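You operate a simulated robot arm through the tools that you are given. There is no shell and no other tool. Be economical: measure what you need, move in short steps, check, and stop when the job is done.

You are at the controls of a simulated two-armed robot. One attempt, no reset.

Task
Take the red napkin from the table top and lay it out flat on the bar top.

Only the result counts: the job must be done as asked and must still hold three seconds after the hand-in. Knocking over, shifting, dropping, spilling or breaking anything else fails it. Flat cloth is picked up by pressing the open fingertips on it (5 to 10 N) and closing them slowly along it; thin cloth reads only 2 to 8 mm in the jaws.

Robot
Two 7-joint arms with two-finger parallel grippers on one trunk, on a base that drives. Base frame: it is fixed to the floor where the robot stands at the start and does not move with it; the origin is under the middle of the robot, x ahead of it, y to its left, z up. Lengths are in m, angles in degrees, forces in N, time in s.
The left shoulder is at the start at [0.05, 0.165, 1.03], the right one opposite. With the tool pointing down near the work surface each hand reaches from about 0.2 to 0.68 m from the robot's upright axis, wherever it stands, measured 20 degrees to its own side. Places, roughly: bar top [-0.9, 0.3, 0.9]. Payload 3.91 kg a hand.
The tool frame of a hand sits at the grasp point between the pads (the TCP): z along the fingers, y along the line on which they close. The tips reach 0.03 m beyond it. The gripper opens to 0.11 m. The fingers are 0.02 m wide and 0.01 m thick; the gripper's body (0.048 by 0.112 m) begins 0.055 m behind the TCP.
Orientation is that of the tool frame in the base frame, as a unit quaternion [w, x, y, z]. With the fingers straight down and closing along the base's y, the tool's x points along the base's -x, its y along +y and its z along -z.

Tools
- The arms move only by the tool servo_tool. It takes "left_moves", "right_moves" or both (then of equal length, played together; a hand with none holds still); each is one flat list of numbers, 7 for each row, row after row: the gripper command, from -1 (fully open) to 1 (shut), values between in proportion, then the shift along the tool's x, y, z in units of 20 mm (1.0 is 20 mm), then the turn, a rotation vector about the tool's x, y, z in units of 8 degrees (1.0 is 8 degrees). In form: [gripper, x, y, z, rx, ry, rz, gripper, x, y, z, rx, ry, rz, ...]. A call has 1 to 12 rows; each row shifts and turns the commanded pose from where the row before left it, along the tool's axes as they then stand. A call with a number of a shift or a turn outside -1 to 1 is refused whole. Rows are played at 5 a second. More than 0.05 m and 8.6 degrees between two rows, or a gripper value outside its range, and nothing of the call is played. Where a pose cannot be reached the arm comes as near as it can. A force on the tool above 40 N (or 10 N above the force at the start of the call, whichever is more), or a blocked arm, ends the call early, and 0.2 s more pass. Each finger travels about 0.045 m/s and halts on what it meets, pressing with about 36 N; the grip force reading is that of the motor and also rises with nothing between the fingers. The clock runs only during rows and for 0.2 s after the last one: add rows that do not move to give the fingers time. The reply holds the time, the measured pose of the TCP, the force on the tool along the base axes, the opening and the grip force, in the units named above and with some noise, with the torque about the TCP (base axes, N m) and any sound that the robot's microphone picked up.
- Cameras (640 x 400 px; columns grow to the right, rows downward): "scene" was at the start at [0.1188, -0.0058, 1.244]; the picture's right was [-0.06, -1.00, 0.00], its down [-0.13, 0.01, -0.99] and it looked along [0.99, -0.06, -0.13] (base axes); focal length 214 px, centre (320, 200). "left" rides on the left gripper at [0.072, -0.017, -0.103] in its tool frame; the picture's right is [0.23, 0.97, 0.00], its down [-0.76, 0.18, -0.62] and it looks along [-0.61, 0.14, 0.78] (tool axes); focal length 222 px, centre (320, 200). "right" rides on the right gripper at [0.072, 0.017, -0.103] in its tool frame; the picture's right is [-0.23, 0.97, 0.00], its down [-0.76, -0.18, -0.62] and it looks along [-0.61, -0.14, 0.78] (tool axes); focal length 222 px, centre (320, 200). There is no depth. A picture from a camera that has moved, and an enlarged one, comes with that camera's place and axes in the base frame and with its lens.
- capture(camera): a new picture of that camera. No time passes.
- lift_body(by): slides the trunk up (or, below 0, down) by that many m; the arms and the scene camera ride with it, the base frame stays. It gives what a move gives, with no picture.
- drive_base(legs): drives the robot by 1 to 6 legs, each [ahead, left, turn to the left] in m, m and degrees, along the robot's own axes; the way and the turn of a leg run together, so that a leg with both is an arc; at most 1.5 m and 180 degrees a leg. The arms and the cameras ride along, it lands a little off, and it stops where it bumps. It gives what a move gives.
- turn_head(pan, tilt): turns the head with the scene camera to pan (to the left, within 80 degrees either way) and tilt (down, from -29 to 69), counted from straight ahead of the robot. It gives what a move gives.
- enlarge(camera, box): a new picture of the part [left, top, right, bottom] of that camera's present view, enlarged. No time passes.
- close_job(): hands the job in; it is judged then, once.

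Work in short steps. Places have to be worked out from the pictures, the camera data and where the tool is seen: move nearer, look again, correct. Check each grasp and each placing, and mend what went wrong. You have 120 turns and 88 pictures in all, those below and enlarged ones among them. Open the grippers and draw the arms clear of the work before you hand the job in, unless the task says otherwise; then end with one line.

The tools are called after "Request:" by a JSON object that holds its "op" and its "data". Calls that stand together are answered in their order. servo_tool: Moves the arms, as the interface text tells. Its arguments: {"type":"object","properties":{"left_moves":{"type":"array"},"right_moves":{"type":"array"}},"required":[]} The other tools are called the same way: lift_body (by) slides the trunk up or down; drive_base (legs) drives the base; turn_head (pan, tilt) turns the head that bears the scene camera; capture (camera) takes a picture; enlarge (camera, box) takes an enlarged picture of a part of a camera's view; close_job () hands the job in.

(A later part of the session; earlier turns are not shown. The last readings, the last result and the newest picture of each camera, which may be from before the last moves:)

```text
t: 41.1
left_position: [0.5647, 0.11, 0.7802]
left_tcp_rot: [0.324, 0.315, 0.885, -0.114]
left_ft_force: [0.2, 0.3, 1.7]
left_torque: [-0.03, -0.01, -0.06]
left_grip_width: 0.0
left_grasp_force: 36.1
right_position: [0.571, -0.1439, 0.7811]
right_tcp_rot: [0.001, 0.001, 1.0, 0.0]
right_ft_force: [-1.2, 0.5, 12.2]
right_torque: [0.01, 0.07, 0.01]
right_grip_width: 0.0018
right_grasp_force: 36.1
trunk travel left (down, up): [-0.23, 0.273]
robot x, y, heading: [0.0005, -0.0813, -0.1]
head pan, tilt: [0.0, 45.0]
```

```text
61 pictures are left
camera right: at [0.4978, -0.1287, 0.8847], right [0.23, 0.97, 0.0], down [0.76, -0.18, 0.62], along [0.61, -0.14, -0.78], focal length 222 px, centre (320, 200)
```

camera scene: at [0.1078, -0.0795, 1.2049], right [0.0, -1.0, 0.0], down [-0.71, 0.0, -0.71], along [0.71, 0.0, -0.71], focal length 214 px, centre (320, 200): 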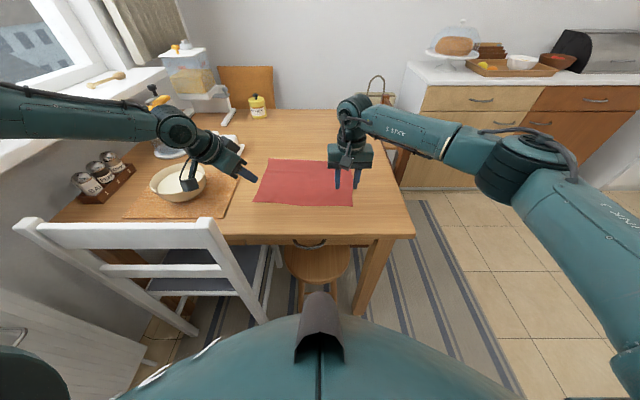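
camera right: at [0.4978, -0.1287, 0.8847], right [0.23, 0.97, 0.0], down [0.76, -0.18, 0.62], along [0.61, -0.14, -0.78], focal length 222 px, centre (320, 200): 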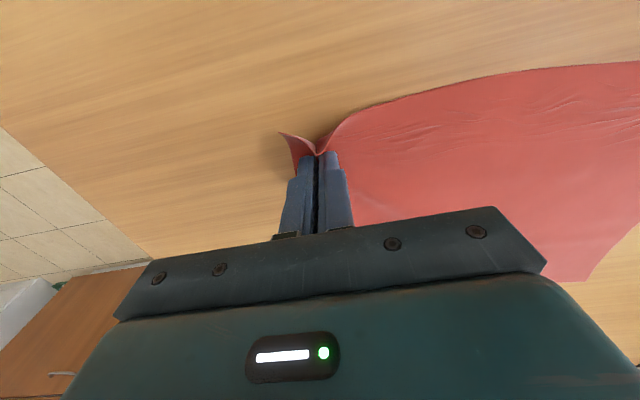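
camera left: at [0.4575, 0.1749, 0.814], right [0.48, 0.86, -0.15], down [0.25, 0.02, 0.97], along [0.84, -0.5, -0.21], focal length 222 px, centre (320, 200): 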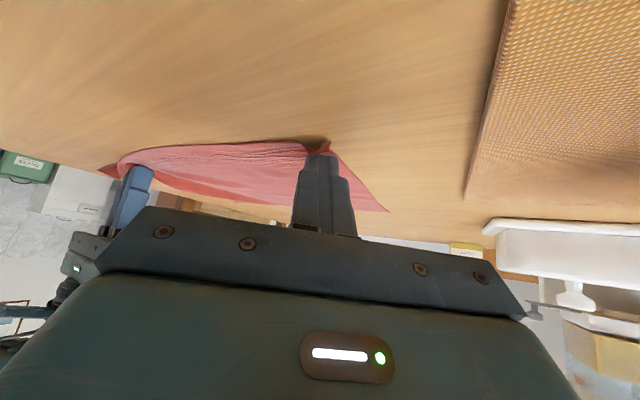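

Right jaw holds cloth (1.8 mm); left reads 0, doubtful. I lift both 2 cm to see.

Request:
{"op": "servo_tool", "data": {"left_moves": [1, -0.32, 0, -0.38, 0, 0, 0, 1, -0.32, 0, -0.38, 0, 0, 0, 1, 0, 0, 0, 0, 0, 0], "right_moves": [1, 0, 0, -0.5, 0, 0, 0, 1, 0, 0, -0.5, 0, 0, 0, 1, 0, 0, 0, 0, 0, 0]}}

Request:
{"op": "capture", "data": {"camera": "left"}}

Request:
{"op": "capture", "data": {"camera": "right"}}

```text
t: 41.9
left_position: [0.5642, 0.112, 0.7992]
left_tcp_rot: [0.323, 0.316, 0.885, -0.115]
left_ft_force: [0.1, -0.6, 0.7]
left_torque: [-0.01, 0.01, -0.01]
left_grip_width: 0.0001
left_grasp_force: 36.1
right_position: [0.5705, -0.1441, 0.7995]
right_tcp_rot: [0.0, 0.0, 1.0, -0.001]
right_ft_force: [0.7, -0.1, -0.4]
right_torque: [0.0, -0.02, 0.01]
right_grip_width: 0.0016
right_grasp_force: 35.9
trunk travel left (down, up): [-0.23, 0.273]
robot x, y, heading: [-0.0014, -0.0791, 0.0]
head pan, tilt: [0.0, 45.0]
```

```text
60 pictures are left
camera left: at [0.4582, 0.175, 0.8332], right [0.48, 0.86, -0.15], down [0.25, 0.02, 0.97], along [0.84, -0.5, -0.21], focal length 222 px, centre (320, 200)
```

left: 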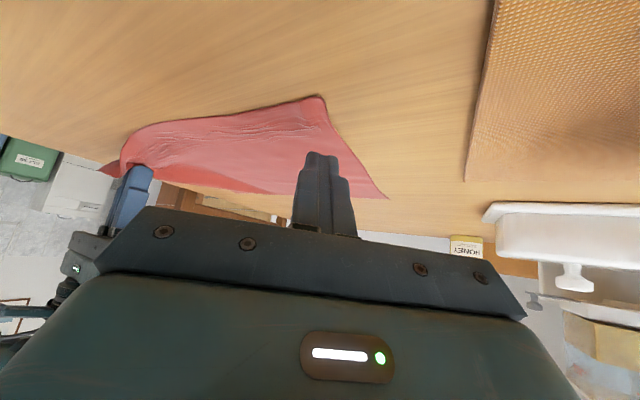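

```text
59 pictures are left
camera right: at [0.4983, -0.1289, 0.9036], right [0.23, 0.97, 0.0], down [0.76, -0.18, 0.62], along [0.61, -0.14, -0.78], focal length 222 px, centre (320, 200)
```

right: 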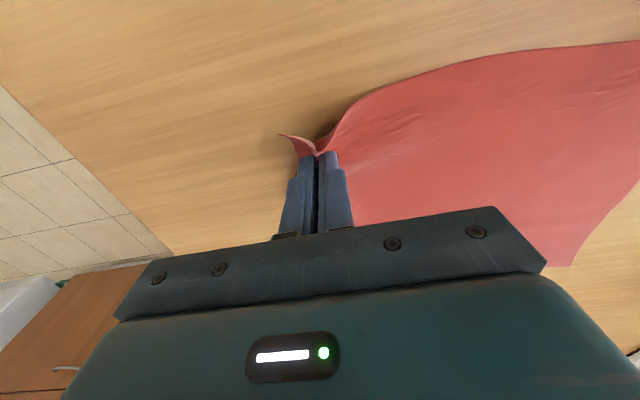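

Right holds its corner; left slipped off. I raise both hands 4 cm, lower the trunk 5.5 cm for more left reach, then reduce the left tilt so the tips press better.

Request:
{"op": "servo_tool", "data": {"left_moves": [0.45, -0.64, 0, -0.77, 0, 0, 0, 0.45, -0.64, 0, -0.77, 0, 0, 0], "right_moves": [1, 0, 0, -1, 0, 0, 0, 1, 0, 0, -1, 0, 0, 0]}}

Request:
{"op": "lift_body", "data": {"by": -0.05}}

Request:
{"op": "servo_tool", "data": {"left_moves": [0.45, 0, 0, 0, 0, 1, 0, 0.45, 0, 0, 0, 0, 1, 0, 0.45, 0, 0, 0, 0, 0, 0]}}

Request:
{"op": "capture", "data": {"camera": "left"}}

Request:
{"op": "capture", "data": {"camera": "scene"}}

```text
t: 42.5
left_position: [0.5627, 0.1096, 0.8389]
left_tcp_rot: [0.324, 0.315, 0.885, -0.115]
left_ft_force: [0.3, 0.2, 0.2]
left_torque: [0.02, 0.02, -0.01]
left_grip_width: 0.0302
left_grasp_force: 0.1
right_position: [0.5693, -0.1441, 0.8403]
right_tcp_rot: [0.0, 0.0, 1.0, -0.001]
right_ft_force: [0.5, -0.3, 0.0]
right_torque: [0.01, 0.02, 0.0]
right_grip_width: 0.0017
right_grasp_force: 35.6
trunk travel left (down, up): [-0.23, 0.273]
robot x, y, heading: [-0.0004, -0.0789, -0.1]
head pan, tilt: [0.0, 45.0]
```

```text
t: 43.5
left_position: [0.5647, 0.1106, 0.7893]
left_tcp_rot: [0.324, 0.315, 0.885, -0.115]
left_ft_force: [-1.1, 0.2, 0.9]
left_torque: [-0.01, -0.02, 0.0]
left_grip_width: 0.0302
left_grasp_force: 0.0
right_position: [0.5701, -0.1432, 0.7904]
right_tcp_rot: [0.0, 0.001, 1.0, 0.0]
right_ft_force: [0.0, -0.6, 0.9]
right_torque: [-0.01, -0.03, -0.04]
right_grip_width: 0.0017
right_grasp_force: 35.8
trunk travel left (down, up): [-0.18, 0.323]
robot x, y, heading: [0.0033, -0.0813, 0.0]
head pan, tilt: [0.0, 45.0]
```

```text
t: 44.2
left_position: [0.5642, 0.1117, 0.7889]
left_tcp_rot: [0.196, 0.328, 0.921, -0.069]
left_ft_force: [-0.1, 0.4, 0.1]
left_torque: [0.02, 0.02, -0.02]
left_grip_width: 0.0301
left_grasp_force: 0.0
right_position: [0.5704, -0.144, 0.7892]
right_tcp_rot: [0.0, 0.0, 1.0, 0.0]
right_ft_force: [0.5, -0.4, -0.6]
right_torque: [0.01, -0.03, -0.04]
right_grip_width: 0.0016
right_grasp_force: 35.6
trunk travel left (down, up): [-0.18, 0.323]
robot x, y, heading: [-0.0024, -0.08, -0.3]
head pan, tilt: [0.0, 45.0]
```

```text
58 pictures are left
camera left: at [0.4679, 0.1656, 0.8548], right [0.45, 0.89, -0.09], down [0.45, -0.14, 0.88], along [0.77, -0.44, -0.47], focal length 222 px, centre (320, 200)
```

left: 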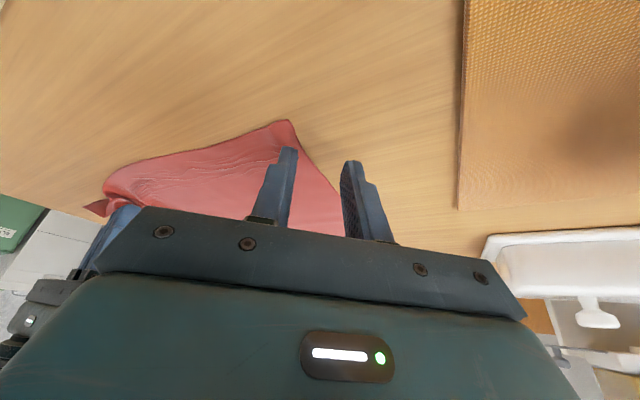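

```text
57 pictures are left
camera scene: at [0.1078, -0.0795, 1.1148], right [0.0, -1.0, 0.0], down [-0.71, 0.0, -0.71], along [0.71, 0.0, -0.71], focal length 214 px, centre (320, 200)
```

scene: 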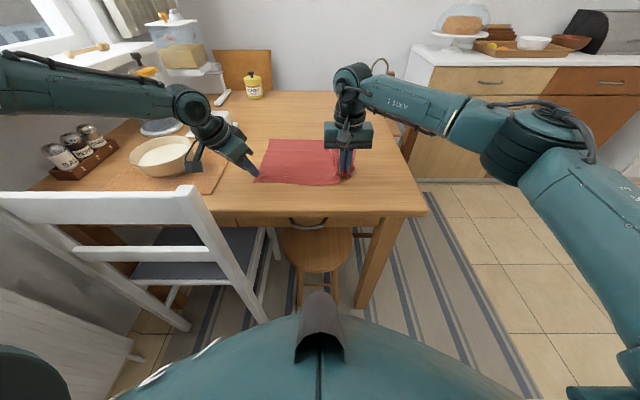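

Left tilt is now 24° with reach to spare; the free corner now lies near (0.54,0.096). I move the left tips inward over cloth and down near contact.

Request:
{"op": "servo_tool", "data": {"left_moves": [0.45, -0.357, -0.583, 0.158, 0, 0, 0, 0.45, -0.357, -0.583, 0.158, 0, 0, 0, 0.45, -0.357, -0.583, 0.158, 0, 0, 0, 0.45, 0.1, 0, 0.23, 0, 0, 0, 0.45, 0, 0, 0, 0, 0, 0]}}

Request:
{"op": "capture", "data": {"camera": "left"}}

```text
t: 45.5
left_position: [0.5602, 0.0681, 0.7839]
left_tcp_rot: [0.197, 0.328, 0.921, -0.07]
left_ft_force: [0.1, -0.1, 0.0]
left_torque: [-0.01, 0.01, 0.0]
left_grip_width: 0.0306
left_grasp_force: 0.1
right_position: [0.5715, -0.1443, 0.7896]
right_tcp_rot: [-0.001, 0.001, 1.0, -0.001]
right_ft_force: [0.5, 0.0, 0.5]
right_torque: [0.0, -0.01, 0.01]
right_grip_width: 0.0016
right_grasp_force: 36.2
trunk travel left (down, up): [-0.18, 0.323]
robot x, y, heading: [-0.0013, -0.0806, -0.3]
head pan, tilt: [0.0, 45.0]
```

```text
56 pictures are left
camera left: at [0.4645, 0.1225, 0.8499], right [0.45, 0.89, -0.09], down [0.45, -0.14, 0.88], along [0.77, -0.44, -0.47], focal length 222 px, centre (320, 200)
```

left: 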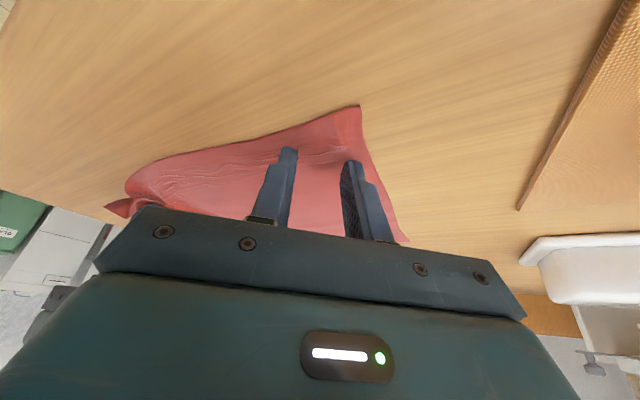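

Both left fingers are over cloth. Press down in small steps.

Request:
{"op": "servo_tool", "data": {"left_moves": [0.45, 0.06, 0, 0.13, 0, 0, 0, 0.45, 0.04, 0, 0.09, 0, 0, 0, 0.45, 0, 0, 0, 0, 0, 0]}}

```text
t: 46.2
left_position: [0.5614, 0.0676, 0.7816]
left_tcp_rot: [0.2, 0.327, 0.921, -0.069]
left_ft_force: [-1.1, 2.1, 17.6]
left_torque: [0.02, 0.04, 0.01]
left_grip_width: 0.0303
left_grasp_force: 0.1
right_position: [0.5692, -0.1434, 0.7927]
right_tcp_rot: [0.002, 0.002, 1.0, 0.0]
right_ft_force: [0.0, -0.9, 0.5]
right_torque: [-0.01, -0.02, 0.01]
right_grip_width: 0.0017
right_grasp_force: 36.2
trunk travel left (down, up): [-0.18, 0.323]
robot x, y, heading: [-0.0022, -0.075, -0.0]
head pan, tilt: [0.0, 45.0]
```

I ease slightly to about 12 N and close slowly.

Request:
{"op": "servo_tool", "data": {"left_moves": [0.45, -0.016, 0, -0.036, 0, 0, 0, 0.52, 0, 0, 0, 0, 0, 0, 0.58, 0, 0, 0, 0, 0, 0, 0.64, 0, 0, 0, 0, 0, 0, 0.7, 0, 0, 0, 0, 0, 0, 0.76, 0, 0, 0, 0, 0, 0, 0.82, 0, 0, 0, 0, 0, 0, 0.88, 0, 0, 0, 0, 0, 0, 0.94, 0, 0, 0, 0, 0, 0, 1, 0, 0, 0, 0, 0, 0, 1, 0, 0, 0, 0, 0, 0, 1, 0, 0, 0, 0, 0, 0]}}

```text
t: 48.9
left_position: [0.5601, 0.0678, 0.7823]
left_tcp_rot: [0.2, 0.327, 0.921, -0.069]
left_ft_force: [0.6, 0.3, 22.0]
left_torque: [0.0, -0.08, 0.02]
left_grip_width: 0.0018
left_grasp_force: 36.1
right_position: [0.5702, -0.145, 0.791]
right_tcp_rot: [0.001, 0.001, 1.0, 0.001]
right_ft_force: [-0.4, 0.3, 0.3]
right_torque: [-0.01, 0.01, 0.02]
right_grip_width: 0.0019
right_grasp_force: 36.1
trunk travel left (down, up): [-0.18, 0.323]
robot x, y, heading: [0.0004, -0.0779, -0.1]
head pan, tilt: [0.0, 45.0]
```

Both jaws read 1.8 mm: holding. I lift with the trunk and check.

Request:
{"op": "lift_body", "data": {"by": 0.15}}

Request:
{"op": "capture", "data": {"camera": "scene"}}

```text
t: 50.6
left_position: [0.5599, 0.0683, 0.9303]
left_tcp_rot: [0.197, 0.328, 0.921, -0.07]
left_ft_force: [-0.8, -0.4, 0.7]
left_torque: [0.03, -0.01, -0.01]
left_grip_width: 0.002
left_grasp_force: 36.0
right_position: [0.5714, -0.1418, 0.939]
right_tcp_rot: [0.0, 0.0, 1.0, 0.0]
right_ft_force: [-0.2, 0.0, 0.2]
right_torque: [-0.01, -0.05, 0.0]
right_grip_width: 0.0019
right_grasp_force: 35.9
trunk travel left (down, up): [-0.33, 0.173]
robot x, y, heading: [-0.0011, -0.0783, -0.2]
head pan, tilt: [0.0, 45.0]
```

```text
55 pictures are left
camera scene: at [0.1079, -0.0794, 1.2648], right [0.0, -1.0, 0.0], down [-0.71, 0.0, -0.71], along [0.71, 0.0, -0.71], focal length 214 px, centre (320, 200)
```

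scene: 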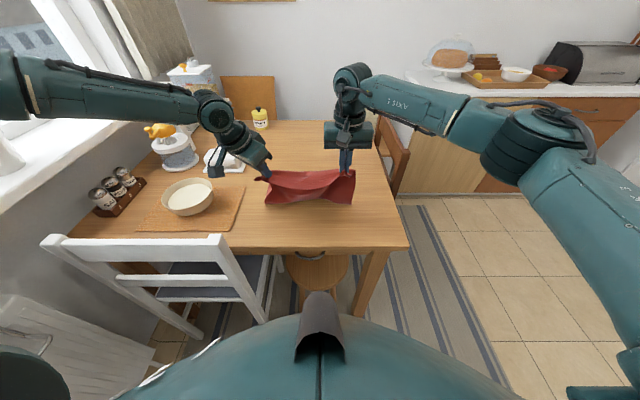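

Both corners are held. I raise the trunk fully, then back off and drive to the right into free floor.

Request:
{"op": "lift_body", "data": {"by": 0.17}}

Request:
{"op": "drive_base", "data": {"legs": [[-0.12, -0.1, 0], [0, -0.5, 0]]}}

Request:
{"op": "capture", "data": {"camera": "scene"}}

```text
t: 52.5
left_position: [0.5596, 0.0679, 1.099]
left_tcp_rot: [0.197, 0.328, 0.921, -0.07]
left_ft_force: [-0.9, -0.8, 0.5]
left_torque: [0.02, -0.03, -0.01]
left_grip_width: 0.0019
left_grasp_force: 35.9
right_position: [0.5717, -0.1437, 1.11]
right_tcp_rot: [0.0, 0.001, 1.0, -0.001]
right_ft_force: [-0.4, 0.7, -0.1]
right_torque: [0.04, 0.02, 0.0]
right_grip_width: 0.0017
right_grasp_force: 36.1
trunk travel left (down, up): [-0.5, 0.003]
robot x, y, heading: [0.0013, -0.0811, -0.1]
head pan, tilt: [0.0, 45.0]
```

```text
t: 56.4
left_position: [0.4405, -0.5264, 1.1]
left_tcp_rot: [0.197, 0.328, 0.921, -0.071]
left_ft_force: [1.1, 0.4, 0.8]
left_torque: [-0.01, -0.01, 0.02]
left_grip_width: 0.0019
left_grasp_force: 35.3
right_position: [0.4492, -0.7377, 1.1096]
right_tcp_rot: [0.0, 0.003, 1.0, 0.0]
right_ft_force: [0.2, -0.5, 0.3]
right_torque: [-0.02, 0.02, -0.06]
right_grip_width: 0.0015
right_grasp_force: 36.6
trunk travel left (down, up): [-0.5, 0.003]
robot x, y, heading: [-0.1215, -0.6721, -0.3]
head pan, tilt: [0.0, 45.0]
```

```text
54 pictures are left
camera scene: at [-0.0135, -0.6732, 1.4348], right [0.0, -1.0, 0.0], down [-0.71, 0.0, -0.71], along [0.71, 0.0, -0.71], focal length 214 px, centre (320, 200)
```

scene: 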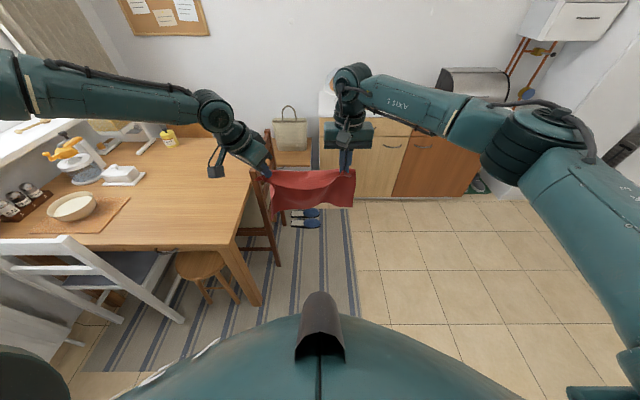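

Cloth hangs well between both hands. I turn 40° right and look right-back toward the bar.

Request:
{"op": "drive_base", "data": {"legs": [[0, 0, -40]]}}

Request:
{"op": "turn_head", "data": {"pan": -80, "tilt": 20}}

Request:
{"op": "capture", "data": {"camera": "scene"}}

```text
t: 58.7
left_position: [0.4022, -0.9186, 1.0988]
left_tcp_rot: [0.161, 0.623, 0.754, -0.133]
left_ft_force: [-0.5, 0.8, -0.6]
left_torque: [0.0, -0.01, 0.02]
left_grip_width: 0.0017
left_grasp_force: 35.9
right_position: [0.275, -1.0879, 1.1098]
right_tcp_rot: [0.001, 0.342, 0.94, 0.0]
right_ft_force: [-0.4, 0.0, 0.4]
right_torque: [0.01, 0.0, 0.01]
right_grip_width: 0.0016
right_grasp_force: 36.3
trunk travel left (down, up): [-0.5, 0.003]
robot x, y, heading: [-0.1231, -0.6757, -39.9]
head pan, tilt: [0.0, 45.0]
```

```text
t: 60.2
left_position: [0.4024, -0.9183, 1.0996]
left_tcp_rot: [0.162, 0.622, 0.754, -0.133]
left_ft_force: [-0.3, 0.2, 0.2]
left_torque: [-0.02, 0.0, 0.01]
left_grip_width: 0.0017
left_grasp_force: 36.2
right_position: [0.2746, -1.0879, 1.1108]
right_tcp_rot: [0.0, 0.342, 0.94, 0.0]
right_ft_force: [0.0, 0.1, 0.6]
right_torque: [-0.02, -0.01, 0.05]
right_grip_width: 0.0018
right_grasp_force: 36.1
trunk travel left (down, up): [-0.5, 0.003]
robot x, y, heading: [-0.1202, -0.675, -39.9]
head pan, tilt: [-80.0, 20.0]
```

```text
53 pictures are left
camera scene: at [-0.1482, -0.7719, 1.4735], right [-0.87, 0.5, 0.0], down [0.17, 0.3, -0.94], along [-0.47, -0.81, -0.34], focal length 214 px, centre (320, 200)
```

scene: 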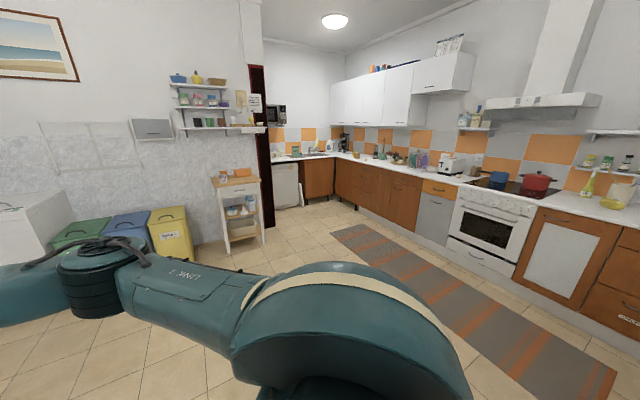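

Plenty of open floor here. I turn another 50° right and look again toward the bar.

Request:
{"op": "drive_base", "data": {"legs": [[0, 0, -50]]}}

Request:
{"op": "turn_head", "data": {"pan": -80, "tilt": 25}}

Request:
{"op": "capture", "data": {"camera": "scene"}}

```text
t: 62.9
left_position: [0.0254, -1.2327, 1.0988]
left_tcp_rot: [0.09, 0.883, 0.421, -0.189]
left_ft_force: [0.4, 1.7, -0.2]
left_torque: [0.0, -0.03, 0.01]
left_grip_width: 0.0019
left_grasp_force: 36.3
right_position: [-0.1858, -1.2442, 1.1111]
right_tcp_rot: [0.0, 0.707, 0.707, -0.001]
right_ft_force: [0.1, -0.4, 0.3]
right_torque: [0.0, 0.02, 0.04]
right_grip_width: 0.0017
right_grasp_force: 35.7
trunk travel left (down, up): [-0.5, 0.003]
robot x, y, heading: [-0.1212, -0.6714, -90.1]
head pan, tilt: [-80.0, 20.0]
```

```text
t: 63.5
left_position: [0.0273, -1.2325, 1.1004]
left_tcp_rot: [0.09, 0.883, 0.42, -0.189]
left_ft_force: [-1.0, 0.6, -0.6]
left_torque: [0.0, 0.03, 0.02]
left_grip_width: 0.0019
left_grasp_force: 36.4
right_position: [-0.1848, -1.2436, 1.1109]
right_tcp_rot: [0.0, 0.707, 0.707, 0.0]
right_ft_force: [0.1, 0.3, 0.2]
right_torque: [-0.06, 0.02, 0.04]
right_grip_width: 0.0018
right_grasp_force: 35.7
trunk travel left (down, up): [-0.5, 0.003]
robot x, y, heading: [-0.1179, -0.6734, -90.1]
head pan, tilt: [-80.0, 25.0]
```

```text
52 pictures are left
camera scene: at [-0.2148, -0.7177, 1.4655], right [-0.17, 0.98, 0.0], down [0.42, 0.07, -0.91], along [-0.89, -0.16, -0.42], focal length 214 px, centre (320, 200)
```

scene: 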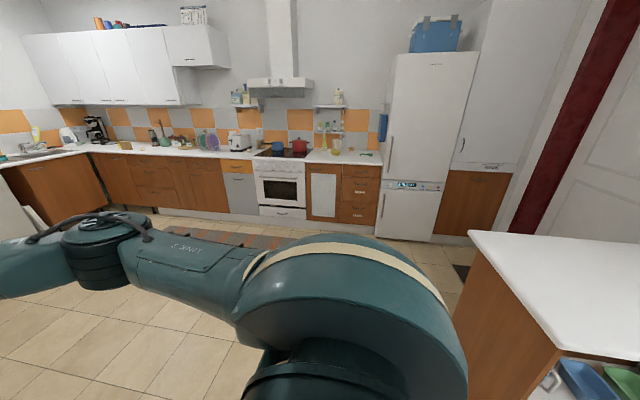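

The bar top spans roughly x −1.175…−0.635, from y≈−0.19 leftwards, white. I raise the hands 10 cm so the cloth clears it, turn another 90° right to face it, and look.

Request:
{"op": "servo_tool", "data": {"left_moves": [1, -0.406, 0, -0.911, 0, 0, 0, 1, -0.406, 0, -0.911, 0, 0, 0, 1, -0.406, 0, -0.911, 0, 0, 0, 1, -0.406, 0, -0.911, 0, 0, 0, 1, -0.406, 0, -0.911, 0, 0, 0], "right_moves": [1, 0, 0, -1, 0, 0, 0, 1, 0, 0, -1, 0, 0, 0, 1, 0, 0, -1, 0, 0, 0, 1, 0, 0, -1, 0, 0, 0, 1, 0, 0, -1, 0, 0, 0]}}

Request:
{"op": "drive_base", "data": {"legs": [[0, 0, -90]]}}

Request:
{"op": "turn_head", "data": {"pan": -30, "tilt": 40}}

Request:
{"op": "capture", "data": {"camera": "scene"}}

```text
t: 64.8
left_position: [0.027, -1.2314, 1.2004]
left_tcp_rot: [0.091, 0.883, 0.42, -0.189]
left_ft_force: [-0.8, 0.3, 1.7]
left_torque: [-0.05, -0.02, 0.01]
left_grip_width: 0.0018
left_grasp_force: 36.1
right_position: [-0.1865, -1.2435, 1.2111]
right_tcp_rot: [0.0, 0.707, 0.707, 0.0]
right_ft_force: [-0.7, -0.5, 0.3]
right_torque: [0.0, 0.02, 0.03]
right_grip_width: 0.0014
right_grasp_force: 35.8
trunk travel left (down, up): [-0.5, 0.003]
robot x, y, heading: [-0.1205, -0.6727, -90.1]
head pan, tilt: [-80.0, 25.0]
```

```text
t: 68.9
left_position: [-0.6784, -0.829, 1.1991]
left_tcp_rot: [-0.069, 0.924, -0.321, -0.198]
left_ft_force: [-0.3, 0.1, 0.1]
left_torque: [-0.01, 0.01, 0.04]
left_grip_width: 0.0017
left_grasp_force: 35.3
right_position: [-0.693, -0.6139, 1.2102]
right_tcp_rot: [0.0, 1.0, 0.006, 0.0]
right_ft_force: [-0.7, 0.1, -1.2]
right_torque: [-0.01, -0.01, 0.06]
right_grip_width: 0.0014
right_grasp_force: 35.7
trunk travel left (down, up): [-0.5, 0.003]
robot x, y, heading: [-0.1225, -0.6718, -179.2]
head pan, tilt: [-80.0, 25.0]
```

```text
t: 70.1
left_position: [-0.6783, -0.8277, 1.199]
left_tcp_rot: [-0.069, 0.924, -0.321, -0.198]
left_ft_force: [0.0, 0.5, 0.6]
left_torque: [0.04, -0.01, 0.0]
left_grip_width: 0.002
left_grasp_force: 35.6
right_position: [-0.6947, -0.6146, 1.2096]
right_tcp_rot: [0.0, 1.0, 0.006, 0.001]
right_ft_force: [-0.3, 0.0, 0.2]
right_torque: [0.01, -0.03, 0.02]
right_grip_width: 0.0015
right_grasp_force: 35.4
trunk travel left (down, up): [-0.5, 0.003]
robot x, y, heading: [-0.1212, -0.6707, -179.4]
head pan, tilt: [-30.0, 40.0]
```

```text
51 pictures are left
camera scene: at [-0.2276, -0.6312, 1.4421], right [0.49, 0.87, 0.0], down [0.56, -0.31, -0.77], along [-0.67, 0.37, -0.64], focal length 214 px, centre (320, 200)
```

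scene: 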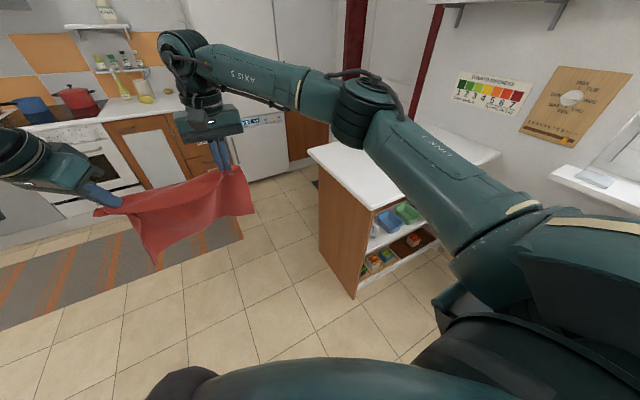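

The cloth's lowest point is about z=1.0, above the bar. I back off 0.12 m, slide right 0.6 m toward the bar's front, and look at the bar top.

Request:
{"op": "drive_base", "data": {"legs": [[-0.12, 0, -0.7], [0, -0.6, 0]]}}

Request:
{"op": "turn_head", "data": {"pan": 0, "tilt": 40}}

Request:
{"op": "capture", "data": {"camera": "scene"}}

```text
t: 74.3
left_position: [-0.5594, -0.2287, 1.1996]
left_tcp_rot: [-0.071, 0.92, -0.33, -0.197]
left_ft_force: [0.3, -0.2, 0.7]
left_torque: [0.01, 0.0, 0.05]
left_grip_width: 0.0015
left_grasp_force: 35.8
right_position: [-0.57, -0.0152, 1.211]
right_tcp_rot: [0.0, 1.0, -0.004, 0.0]
right_ft_force: [0.0, -0.5, 0.4]
right_torque: [0.02, 0.0, 0.04]
right_grip_width: 0.0013
right_grasp_force: 36.3
trunk travel left (down, up): [-0.5, 0.003]
robot x, y, heading: [-0.0017, -0.0845, 179.5]
head pan, tilt: [-30.0, 40.0]
```

```text
t: 75.2
left_position: [-0.5585, -0.2297, 1.1991]
left_tcp_rot: [-0.071, 0.92, -0.33, -0.197]
left_ft_force: [0.4, 0.7, 0.3]
left_torque: [0.01, 0.03, 0.01]
left_grip_width: 0.0017
left_grasp_force: 36.1
right_position: [-0.5694, -0.0155, 1.2105]
right_tcp_rot: [0.001, 1.0, -0.003, -0.001]
right_ft_force: [-0.2, 0.4, -0.3]
right_torque: [0.0, 0.0, 0.07]
right_grip_width: 0.0017
right_grasp_force: 36.4
trunk travel left (down, up): [-0.5, 0.003]
robot x, y, heading: [-0.0014, -0.0863, 179.4]
head pan, tilt: [0.0, 40.0]
```

```text
50 pictures are left
camera scene: at [-0.1165, -0.0849, 1.4421], right [0.01, 1.0, 0.0], down [0.64, -0.01, -0.77], along [-0.77, 0.01, -0.64], focal length 214 px, centre (320, 200)
```

scene: 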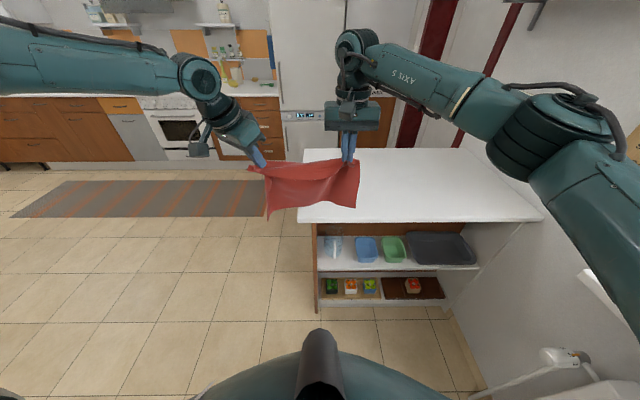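

The bar top is empty (x −0.65…−1.2, y −0.17…0.70). I slide right 0.2 m and go forward to x≈−0.25.

Request:
{"op": "drive_base", "data": {"legs": [[0, -0.2, 0], [0.2, 0, 0.5], [0.05, 0, 0]]}}

Request:
{"op": "capture", "data": {"camera": "scene"}}

```text
t: 78.6
left_position: [-0.8036, -0.0301, 1.1984]
left_tcp_rot: [-0.069, 0.922, -0.326, -0.197]
left_ft_force: [-1.1, 0.1, 0.2]
left_torque: [-0.01, -0.02, 0.04]
left_grip_width: 0.0015
left_grasp_force: 36.3
right_position: [-0.8172, 0.1812, 1.2105]
right_tcp_rot: [0.0, 1.0, 0.002, 0.001]
right_ft_force: [0.4, -0.2, -0.4]
right_torque: [0.0, 0.0, 0.04]
right_grip_width: 0.0014
right_grasp_force: 36.8
trunk travel left (down, up): [-0.5, 0.003]
robot x, y, heading: [-0.2432, 0.1149, -180.0]
head pan, tilt: [0.0, 40.0]
```

```text
49 pictures are left
camera scene: at [-0.3633, 0.1168, 1.4419], right [0.0, 1.0, 0.0], down [0.64, 0.0, -0.77], along [-0.77, 0.0, -0.64], focal length 214 px, centre (320, 200)
```

scene: 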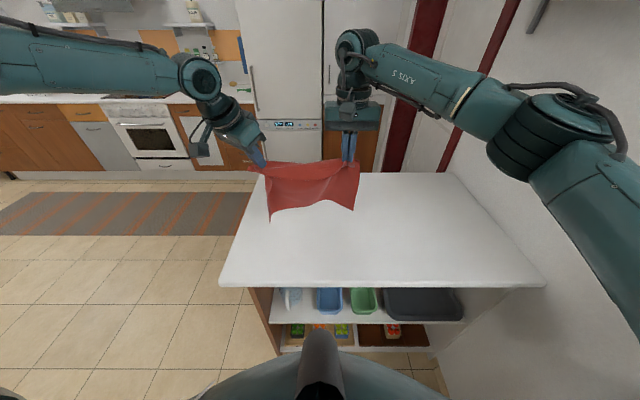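

Hands are over the bar with the cloth clear. I extend both hands 5 cm forward and spread them 2 cm to tighten the top edge.

Request:
{"op": "servo_tool", "data": {"left_moves": [1, -0.49, 0.656, 0.22, 0, 0, 0, 1, -0.49, 0.656, 0.22, 0, 0, 0, 1, -0.49, 0.656, 0.22, 0, 0, 0, 1, 0, 0, 0, 0, 0, 0], "right_moves": [1, -0.83, -0.167, 0, 0, 0, 0, 1, -0.83, -0.167, 0, 0, 0, 0, 1, -0.83, -0.167, 0, 0, 0, 0, 1, 0, 0, 0, 0, 0, 0]}}

Request:
{"op": "enlarge", "data": {"camera": "scene", "box": [180, 120, 420, 270]}}

```text
t: 79.6
left_position: [-0.8495, -0.043, 1.1996]
left_tcp_rot: [-0.07, 0.921, -0.328, -0.198]
left_ft_force: [-0.8, 12.4, -0.5]
left_torque: [0.35, 0.02, -0.11]
left_grip_width: 0.0019
left_grasp_force: 36.2
left hand out of reach, approached as far as the arm can: row 3
right_position: [-0.865, 0.1909, 1.2095]
right_tcp_rot: [0.002, 1.0, 0.004, 0.0]
right_ft_force: [0.5, -12.5, -0.6]
right_torque: [-0.42, -0.05, 0.06]
right_grip_width: 0.0018
right_grasp_force: 36.3
trunk travel left (down, up): [-0.5, 0.003]
robot x, y, heading: [-0.2458, 0.1171, -179.8]
head pan, tilt: [0.0, 40.0]
```

```text
2.67 times, centred on (300, 195) of scene
camera zoom: at [-0.3615, 0.1174, 1.4421], right [0.0, 1.0, 0.0], down [0.64, 0.0, -0.77], along [-0.77, 0.0, -0.64], focal length 572 px, centre (373, 213)
```

zoom: 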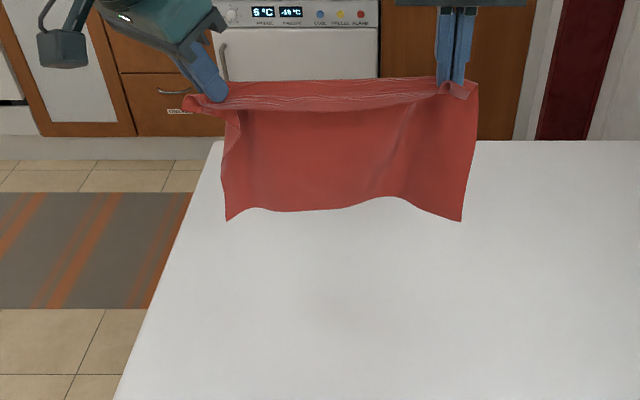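

Now taut (12 N). I check how the edge flap above the pinch line lies, using the hand cameras.

Request:
{"op": "capture", "data": {"camera": "right"}}

Request:
{"op": "capture", "data": {"camera": "left"}}

```text
47 pictures are left
camera right: at [-0.7926, 0.1739, 1.3137], right [-0.22, -0.98, 0.0], down [-0.76, 0.17, 0.62], along [-0.61, 0.13, -0.78], focal length 222 px, centre (320, 200)
```

right: 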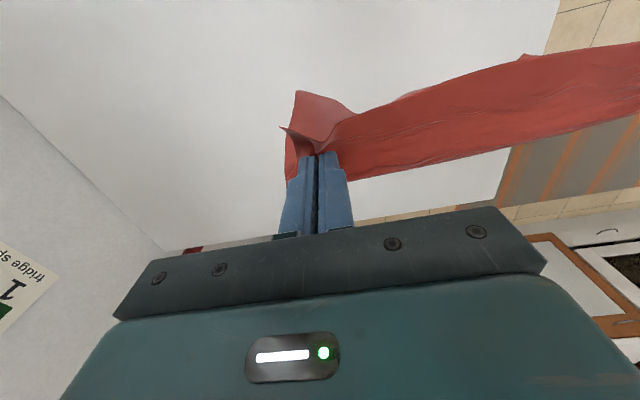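

```text
46 pictures are left
camera left: at [-0.7562, -0.0985, 1.2652], right [-0.45, -0.89, -0.09], down [-0.45, 0.14, 0.88], along [-0.77, 0.44, -0.46], focal length 222 px, centre (320, 200)
```

left: 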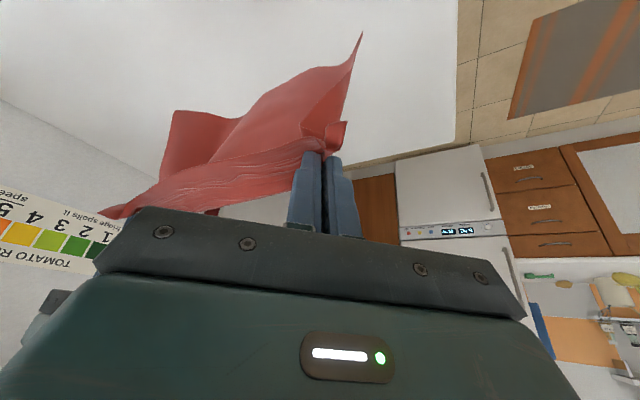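

The edge flap stands up, which suits laying the cloth with the held edge toward me. I look straight down to check base clearance to the bar before edging closer.

Request:
{"op": "turn_head", "data": {"pan": 0, "tilt": 69}}

Request:
{"op": "capture", "data": {"camera": "scene"}}

```text
t: 80.5
left_position: [-0.8507, -0.0442, 1.2002]
left_tcp_rot: [-0.07, 0.921, -0.327, -0.198]
left_ft_force: [-1.4, 15.8, 0.3]
left_torque: [0.44, 0.03, -0.13]
left_grip_width: 0.0018
left_grasp_force: 36.4
right_position: [-0.8655, 0.1914, 1.2102]
right_tcp_rot: [0.001, 1.0, 0.001, 0.0]
right_ft_force: [0.8, -15.5, -0.1]
right_torque: [-0.48, 0.01, 0.1]
right_grip_width: 0.0019
right_grasp_force: 36.0
trunk travel left (down, up): [-0.5, 0.003]
robot x, y, heading: [-0.2409, 0.1163, -180.0]
head pan, tilt: [0.0, 68.8]
```

```text
45 pictures are left
camera scene: at [-0.3326, 0.1169, 1.406], right [0.0, 1.0, 0.0], down [0.93, 0.0, -0.36], along [-0.36, 0.0, -0.93], focal length 214 px, centre (320, 200)
```

scene: 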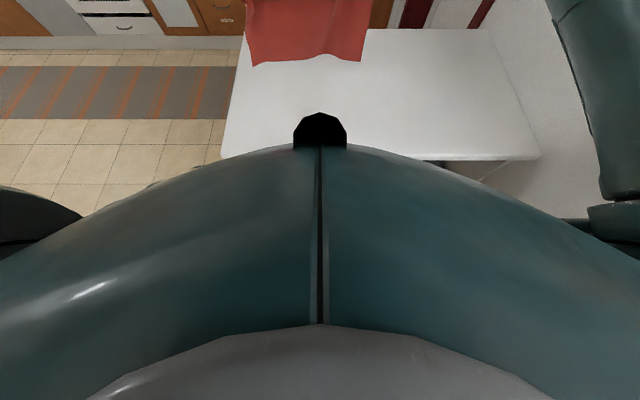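

Torso hides the base, so I won't drive closer. Instead I tilt the left tool 16° more and reach both hands 4.5 cm further forward.

Request:
{"op": "servo_tool", "data": {"left_moves": [1, 0, 0, 0, 0, -1, 0, 1, 0, 0, 0, 0, -1, 0, 1, -0.445, 0.473, 0.373, 0, 0, 0, 1, -0.445, 0.473, 0.373, 0, 0, 0, 1, -0.445, 0.473, 0.373, 0, 0, 0, 1, 0, 0, 0, 0, 0, 0], "right_moves": [1, 0, 0, 0, 0, 0, 0, 1, 0, 0, 0, 0, 0, 0, 1, -0.75, 0.05, 0, 0, 0, 0, 1, -0.75, 0.05, 0, 0, 0, 0, 1, -0.75, 0.05, 0, 0, 0, 0, 1, 0, 0, 0, 0, 0, 0]}}

Request:
{"op": "turn_head", "data": {"pan": 0, "tilt": 40}}

Request:
{"op": "capture", "data": {"camera": "scene"}}

```text
t: 81.9
left_position: [-0.8935, -0.0436, 1.2004]
left_tcp_rot: [-0.115, 0.885, -0.314, -0.324]
left_ft_force: [3.1, 13.9, -0.8]
left_torque: [0.28, -0.09, -0.27]
left_grip_width: 0.0019
left_grasp_force: 36.2
right_position: [-0.8745, 0.1931, 1.2094]
right_tcp_rot: [0.001, 1.0, 0.003, -0.001]
right_ft_force: [-2.3, -13.0, 0.5]
right_torque: [-0.42, 0.11, 0.07]
right_grip_width: 0.0014
right_grasp_force: 35.9
right hand out of reach, approached as far as the arm can: row 3, 4, 5
trunk travel left (down, up): [-0.5, 0.003]
robot x, y, heading: [-0.2437, 0.116, -180.0]
head pan, tilt: [0.0, 68.8]
```

```text
t: 82.8
left_position: [-0.8953, -0.0447, 1.2004]
left_tcp_rot: [-0.115, 0.885, -0.313, -0.324]
left_ft_force: [1.9, 16.1, 0.8]
left_torque: [0.34, -0.04, -0.29]
left_grip_width: 0.002
left_grasp_force: 36.8
right_position: [-0.8752, 0.1933, 1.2076]
right_tcp_rot: [0.002, 1.0, 0.003, -0.001]
right_ft_force: [-2.5, -14.8, 0.8]
right_torque: [-0.47, 0.07, 0.03]
right_grip_width: 0.0016
right_grasp_force: 36.2
trunk travel left (down, up): [-0.5, 0.003]
robot x, y, heading: [-0.2438, 0.12, -180.1]
head pan, tilt: [0.0, 40.0]
```

```text
44 pictures are left
camera scene: at [-0.3616, 0.1168, 1.442], right [0.0, 1.0, 0.0], down [0.64, 0.0, -0.77], along [-0.77, 0.0, -0.64], focal length 214 px, centre (320, 200)
```

scene: 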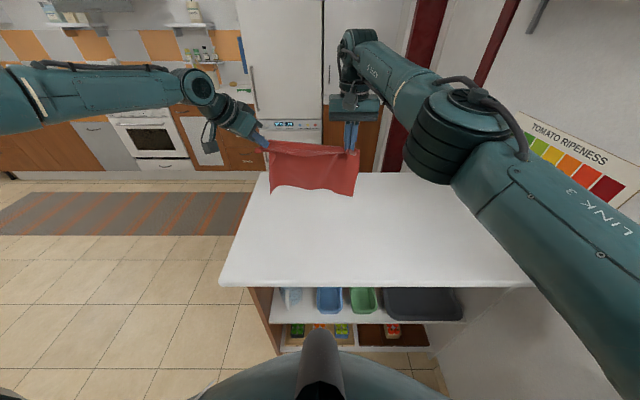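

Right is now the limiting hand; I tilt it 24° too and bring it level with the left.

Request:
{"op": "servo_tool", "data": {"right_moves": [1, 0, 0.1, 0, 0, -1, 0, 1, 0, 0.05, 0, 0, -1, 0, 1, 0, 0, 0, 0, -1, 0, 1, -0.4, 0, 0.2, 0, 0, 0, 1, -0.4, 0, 0.2, 0, 0, 0, 1, 0, 0, 0, 0, 0, 0]}}

Request:
{"op": "lift_body", "data": {"by": -0.07}}

Request:
{"op": "capture", "data": {"camera": "scene"}}

Request:
{"op": "capture", "data": {"camera": "right"}}

```text
t: 84.2
left_position: [-0.8952, -0.0451, 1.2003]
left_tcp_rot: [-0.115, 0.885, -0.313, -0.324]
left_ft_force: [-0.2, 4.9, -0.3]
left_torque: [0.15, -0.02, -0.03]
left_grip_width: 0.0017
left_grasp_force: 34.9
right_position: [-0.8929, 0.1901, 1.2074]
right_tcp_rot: [0.0, 0.978, 0.001, -0.209]
right_ft_force: [0.3, -5.5, 0.2]
right_torque: [-0.14, 0.02, 0.09]
right_grip_width: 0.0015
right_grasp_force: 35.6
trunk travel left (down, up): [-0.5, 0.003]
robot x, y, heading: [-0.2472, 0.1182, -179.9]
head pan, tilt: [0.0, 40.0]
```

```text
t: 85.3
left_position: [-0.8947, -0.0451, 1.1313]
left_tcp_rot: [-0.115, 0.885, -0.314, -0.324]
left_ft_force: [0.5, 4.1, -0.6]
left_torque: [0.1, -0.02, -0.06]
left_grip_width: 0.0016
left_grasp_force: 35.8
right_position: [-0.8924, 0.1899, 1.137]
right_tcp_rot: [0.0, 0.978, 0.002, -0.208]
right_ft_force: [0.5, -3.4, 0.0]
right_torque: [-0.11, -0.04, 0.1]
right_grip_width: 0.0014
right_grasp_force: 35.9
trunk travel left (down, up): [-0.43, 0.073]
robot x, y, heading: [-0.2433, 0.1191, -180.0]
head pan, tilt: [0.0, 40.0]
```

```text
43 pictures are left
camera scene: at [-0.3613, 0.1169, 1.3721], right [0.0, 1.0, 0.0], down [0.64, 0.0, -0.77], along [-0.77, 0.0, -0.64], focal length 214 px, centre (320, 200)
```

scene: 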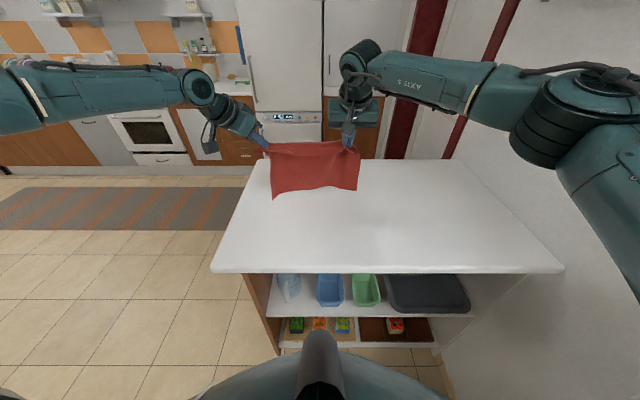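

```text
42 pictures are left
camera right: at [-0.7834, 0.1727, 1.2029], right [-0.2, -0.97, 0.09], down [-0.44, 0.18, 0.88], along [-0.87, 0.14, -0.47], focal length 222 px, centre (320, 200)
```

right: 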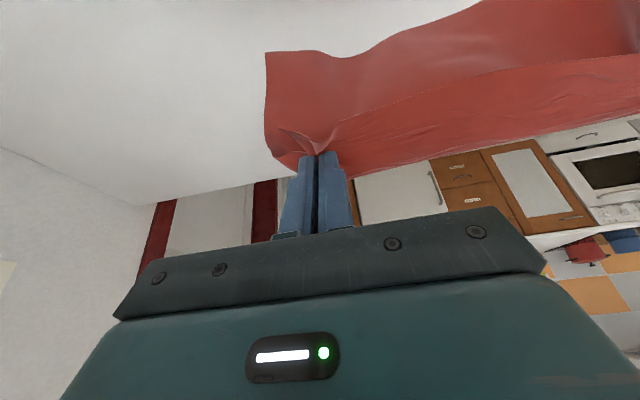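

The flap leans toward me, so I'll retract until the body is nearly taut with the pinch ~4 cm above the bar, and then go straight down so the flap lays out. I lower to contact and begin backing off in small alternating steps.

Request:
{"op": "lift_body", "data": {"by": -0.035}}

Request:
{"op": "drive_base", "data": {"legs": [[-0.04, 0, 0]]}}

Request:
{"op": "lift_body", "data": {"by": -0.015}}

Request:
{"op": "capture", "data": {"camera": "scene"}}

```text
t: 86.1
left_position: [-0.8942, -0.0449, 1.0945]
left_tcp_rot: [-0.114, 0.885, -0.313, -0.324]
left_ft_force: [0.3, 4.0, 0.8]
left_torque: [0.13, 0.01, -0.06]
left_grip_width: 0.0019
left_grasp_force: 36.2
right_position: [-0.8926, 0.1905, 1.1021]
right_tcp_rot: [0.001, 0.978, 0.002, -0.208]
right_ft_force: [-0.7, -4.7, -0.5]
right_torque: [-0.09, -0.01, 0.08]
right_grip_width: 0.0019
right_grasp_force: 35.6
trunk travel left (down, up): [-0.395, 0.108]
robot x, y, heading: [-0.2431, 0.1179, -179.8]
head pan, tilt: [0.0, 40.0]
```

```text
t: 87.0
left_position: [-0.8549, -0.0447, 1.0958]
left_tcp_rot: [-0.115, 0.885, -0.314, -0.324]
left_ft_force: [0.1, 3.4, 1.0]
left_torque: [0.13, 0.03, -0.02]
left_grip_width: 0.0016
left_grasp_force: 35.4
right_position: [-0.8516, 0.1901, 1.1032]
right_tcp_rot: [-0.001, 0.978, 0.001, -0.209]
right_ft_force: [0.6, -4.1, 0.4]
right_torque: [-0.1, 0.02, 0.08]
right_grip_width: 0.0017
right_grasp_force: 35.9
trunk travel left (down, up): [-0.395, 0.108]
robot x, y, heading: [-0.208, 0.1163, -179.7]
head pan, tilt: [0.0, 40.0]
```

```text
t: 87.6
left_position: [-0.8557, -0.045, 1.0811]
left_tcp_rot: [-0.114, 0.885, -0.313, -0.325]
left_ft_force: [0.0, 3.4, 0.3]
left_torque: [0.12, 0.0, 0.0]
left_grip_width: 0.0016
left_grasp_force: 35.6
right_position: [-0.8532, 0.1895, 1.0879]
right_tcp_rot: [0.001, 0.978, 0.002, -0.208]
right_ft_force: [0.5, -3.5, 0.3]
right_torque: [-0.11, -0.04, 0.09]
right_grip_width: 0.0017
right_grasp_force: 35.8
trunk travel left (down, up): [-0.38, 0.123]
robot x, y, heading: [-0.2084, 0.1191, -179.8]
head pan, tilt: [0.0, 40.0]
```

```text
41 pictures are left
camera scene: at [-0.3223, 0.117, 1.3221], right [0.0, 1.0, 0.0], down [0.64, 0.0, -0.77], along [-0.77, 0.0, -0.64], focal length 214 px, centre (320, 200)
```

scene: 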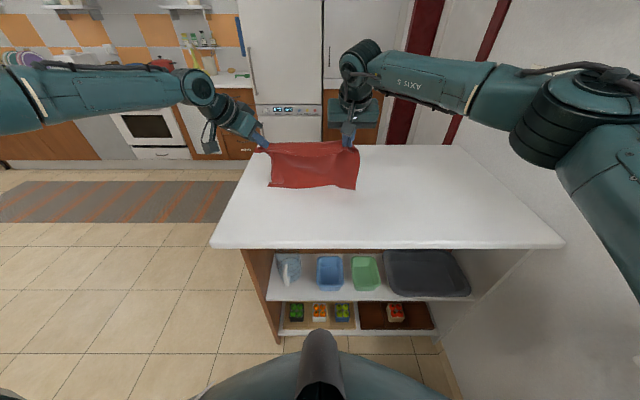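

The free edge appears to sit on the bar near x≈−0.89 while the hands have come back to −0.853. I continue.

Request:
{"op": "drive_base", "data": {"legs": [[-0.035, 0, 0]]}}

Request:
{"op": "lift_body", "data": {"by": -0.025}}

Request:
{"op": "drive_base", "data": {"legs": [[-0.035, 0, 0]]}}

Request:
{"op": "lift_body", "data": {"by": -0.025}}

Request:
{"op": "capture", "data": {"camera": "scene"}}

```text
t: 88.5
left_position: [-0.8192, -0.045, 1.0809]
left_tcp_rot: [-0.114, 0.885, -0.314, -0.324]
left_ft_force: [0.2, 4.6, 0.6]
left_torque: [0.12, -0.03, -0.05]
left_grip_width: 0.0017
left_grasp_force: 36.2
right_position: [-0.8188, 0.1911, 1.0878]
right_tcp_rot: [0.001, 0.978, 0.001, -0.209]
right_ft_force: [-0.4, -5.0, -0.3]
right_torque: [-0.13, -0.01, 0.08]
right_grip_width: 0.0016
right_grasp_force: 36.0
trunk travel left (down, up): [-0.38, 0.123]
robot x, y, heading: [-0.1738, 0.1203, -180.0]
head pan, tilt: [0.0, 40.0]
```

```text
t: 89.2
left_position: [-0.8202, -0.0441, 1.0547]
left_tcp_rot: [-0.115, 0.885, -0.315, -0.323]
left_ft_force: [1.0, 3.9, -0.1]
left_torque: [0.13, 0.02, -0.01]
left_grip_width: 0.0018
left_grasp_force: 36.3
right_position: [-0.8188, 0.1894, 1.062]
right_tcp_rot: [0.001, 0.978, 0.002, -0.208]
right_ft_force: [1.1, -4.0, 0.1]
right_torque: [-0.07, 0.02, 0.05]
right_grip_width: 0.0016
right_grasp_force: 35.9
trunk travel left (down, up): [-0.355, 0.148]
robot x, y, heading: [-0.1701, 0.1136, -179.8]
head pan, tilt: [0.0, 40.0]
```

```text
t: 90.0
left_position: [-0.7859, -0.0463, 1.057]
left_tcp_rot: [-0.114, 0.886, -0.313, -0.324]
left_ft_force: [0.5, 3.9, 0.1]
left_torque: [0.12, 0.0, 0.0]
left_grip_width: 0.0017
left_grasp_force: 35.7
right_position: [-0.7836, 0.1893, 1.064]
right_tcp_rot: [0.001, 0.978, 0.002, -0.209]
right_ft_force: [1.3, -4.2, -0.1]
right_torque: [-0.06, 0.03, 0.06]
right_grip_width: 0.0015
right_grasp_force: 36.5
trunk travel left (down, up): [-0.355, 0.148]
robot x, y, heading: [-0.141, 0.1163, -180.0]
head pan, tilt: [0.0, 40.0]
```

```text
t: 90.7
left_position: [-0.786, -0.0446, 1.0298]
left_tcp_rot: [-0.114, 0.885, -0.314, -0.323]
left_ft_force: [0.6, 3.4, 1.0]
left_torque: [0.11, -0.02, 0.01]
left_grip_width: 0.0017
left_grasp_force: 36.4
right_position: [-0.7839, 0.1893, 1.0371]
right_tcp_rot: [0.002, 0.978, 0.002, -0.208]
right_ft_force: [-0.8, -2.8, -0.4]
right_torque: [-0.06, 0.02, 0.07]
right_grip_width: 0.0017
right_grasp_force: 36.3
trunk travel left (down, up): [-0.33, 0.173]
robot x, y, heading: [-0.1337, 0.1159, -180.0]
head pan, tilt: [0.0, 40.0]
```

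```text
40 pictures are left
camera scene: at [-0.2535, 0.117, 1.2721], right [0.0, 1.0, 0.0], down [0.64, 0.0, -0.77], along [-0.77, 0.0, -0.64], focal length 214 px, centre (320, 200)
```

scene: 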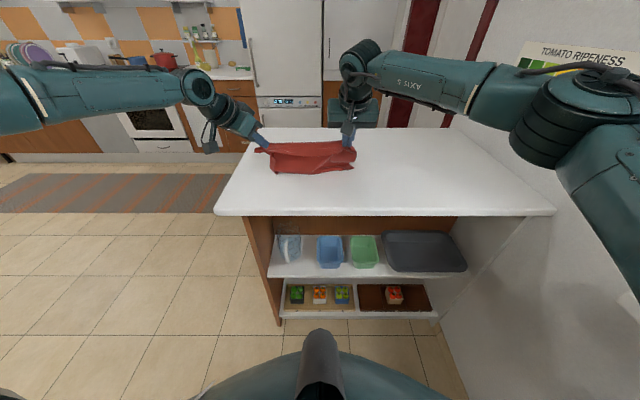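

I check from the hand cameras how the body lies.

Request:
{"op": "capture", "data": {"camera": "right"}}

Request:
{"op": "enlarge", "data": {"camera": "scene", "box": [220, 110, 400, 222]}}

```text
39 pictures are left
camera right: at [-0.6755, 0.1724, 1.1029], right [-0.2, -0.97, 0.09], down [-0.44, 0.18, 0.88], along [-0.87, 0.14, -0.47], focal length 222 px, centre (320, 200)
```

right: 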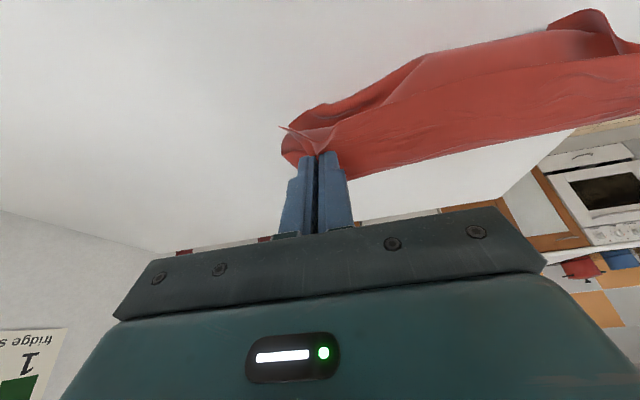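

```text
3.56 times, centred on (310, 166) of scene
camera zoom: at [-0.2535, 0.117, 1.2721], right [0.0, 1.0, 0.0], down [0.64, 0.0, -0.77], along [-0.77, 0.0, -0.64], focal length 763 px, centre (356, 321)
```

zoom: 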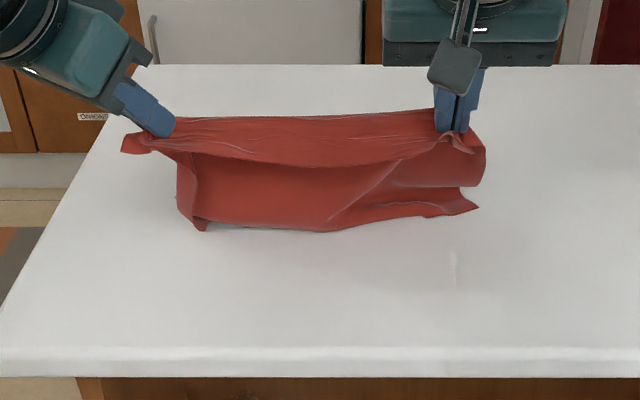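

Request:
{"op": "capture", "data": {"camera": "left"}}

```text
37 pictures are left
camera left: at [-0.6823, -0.1087, 1.0635], right [-0.48, -0.87, -0.15], down [-0.25, -0.03, 0.97], along [-0.84, 0.5, -0.21], focal length 222 px, centre (320, 200)
```

left: 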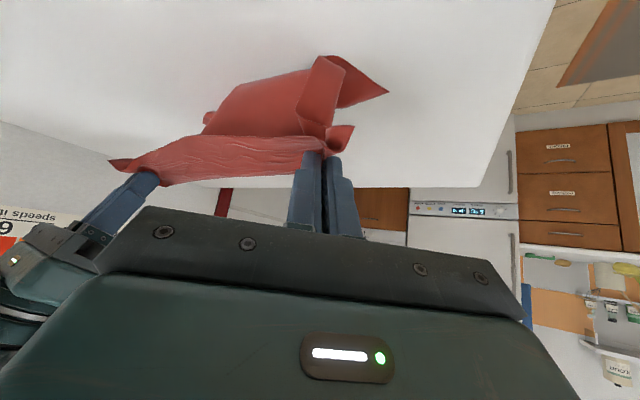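

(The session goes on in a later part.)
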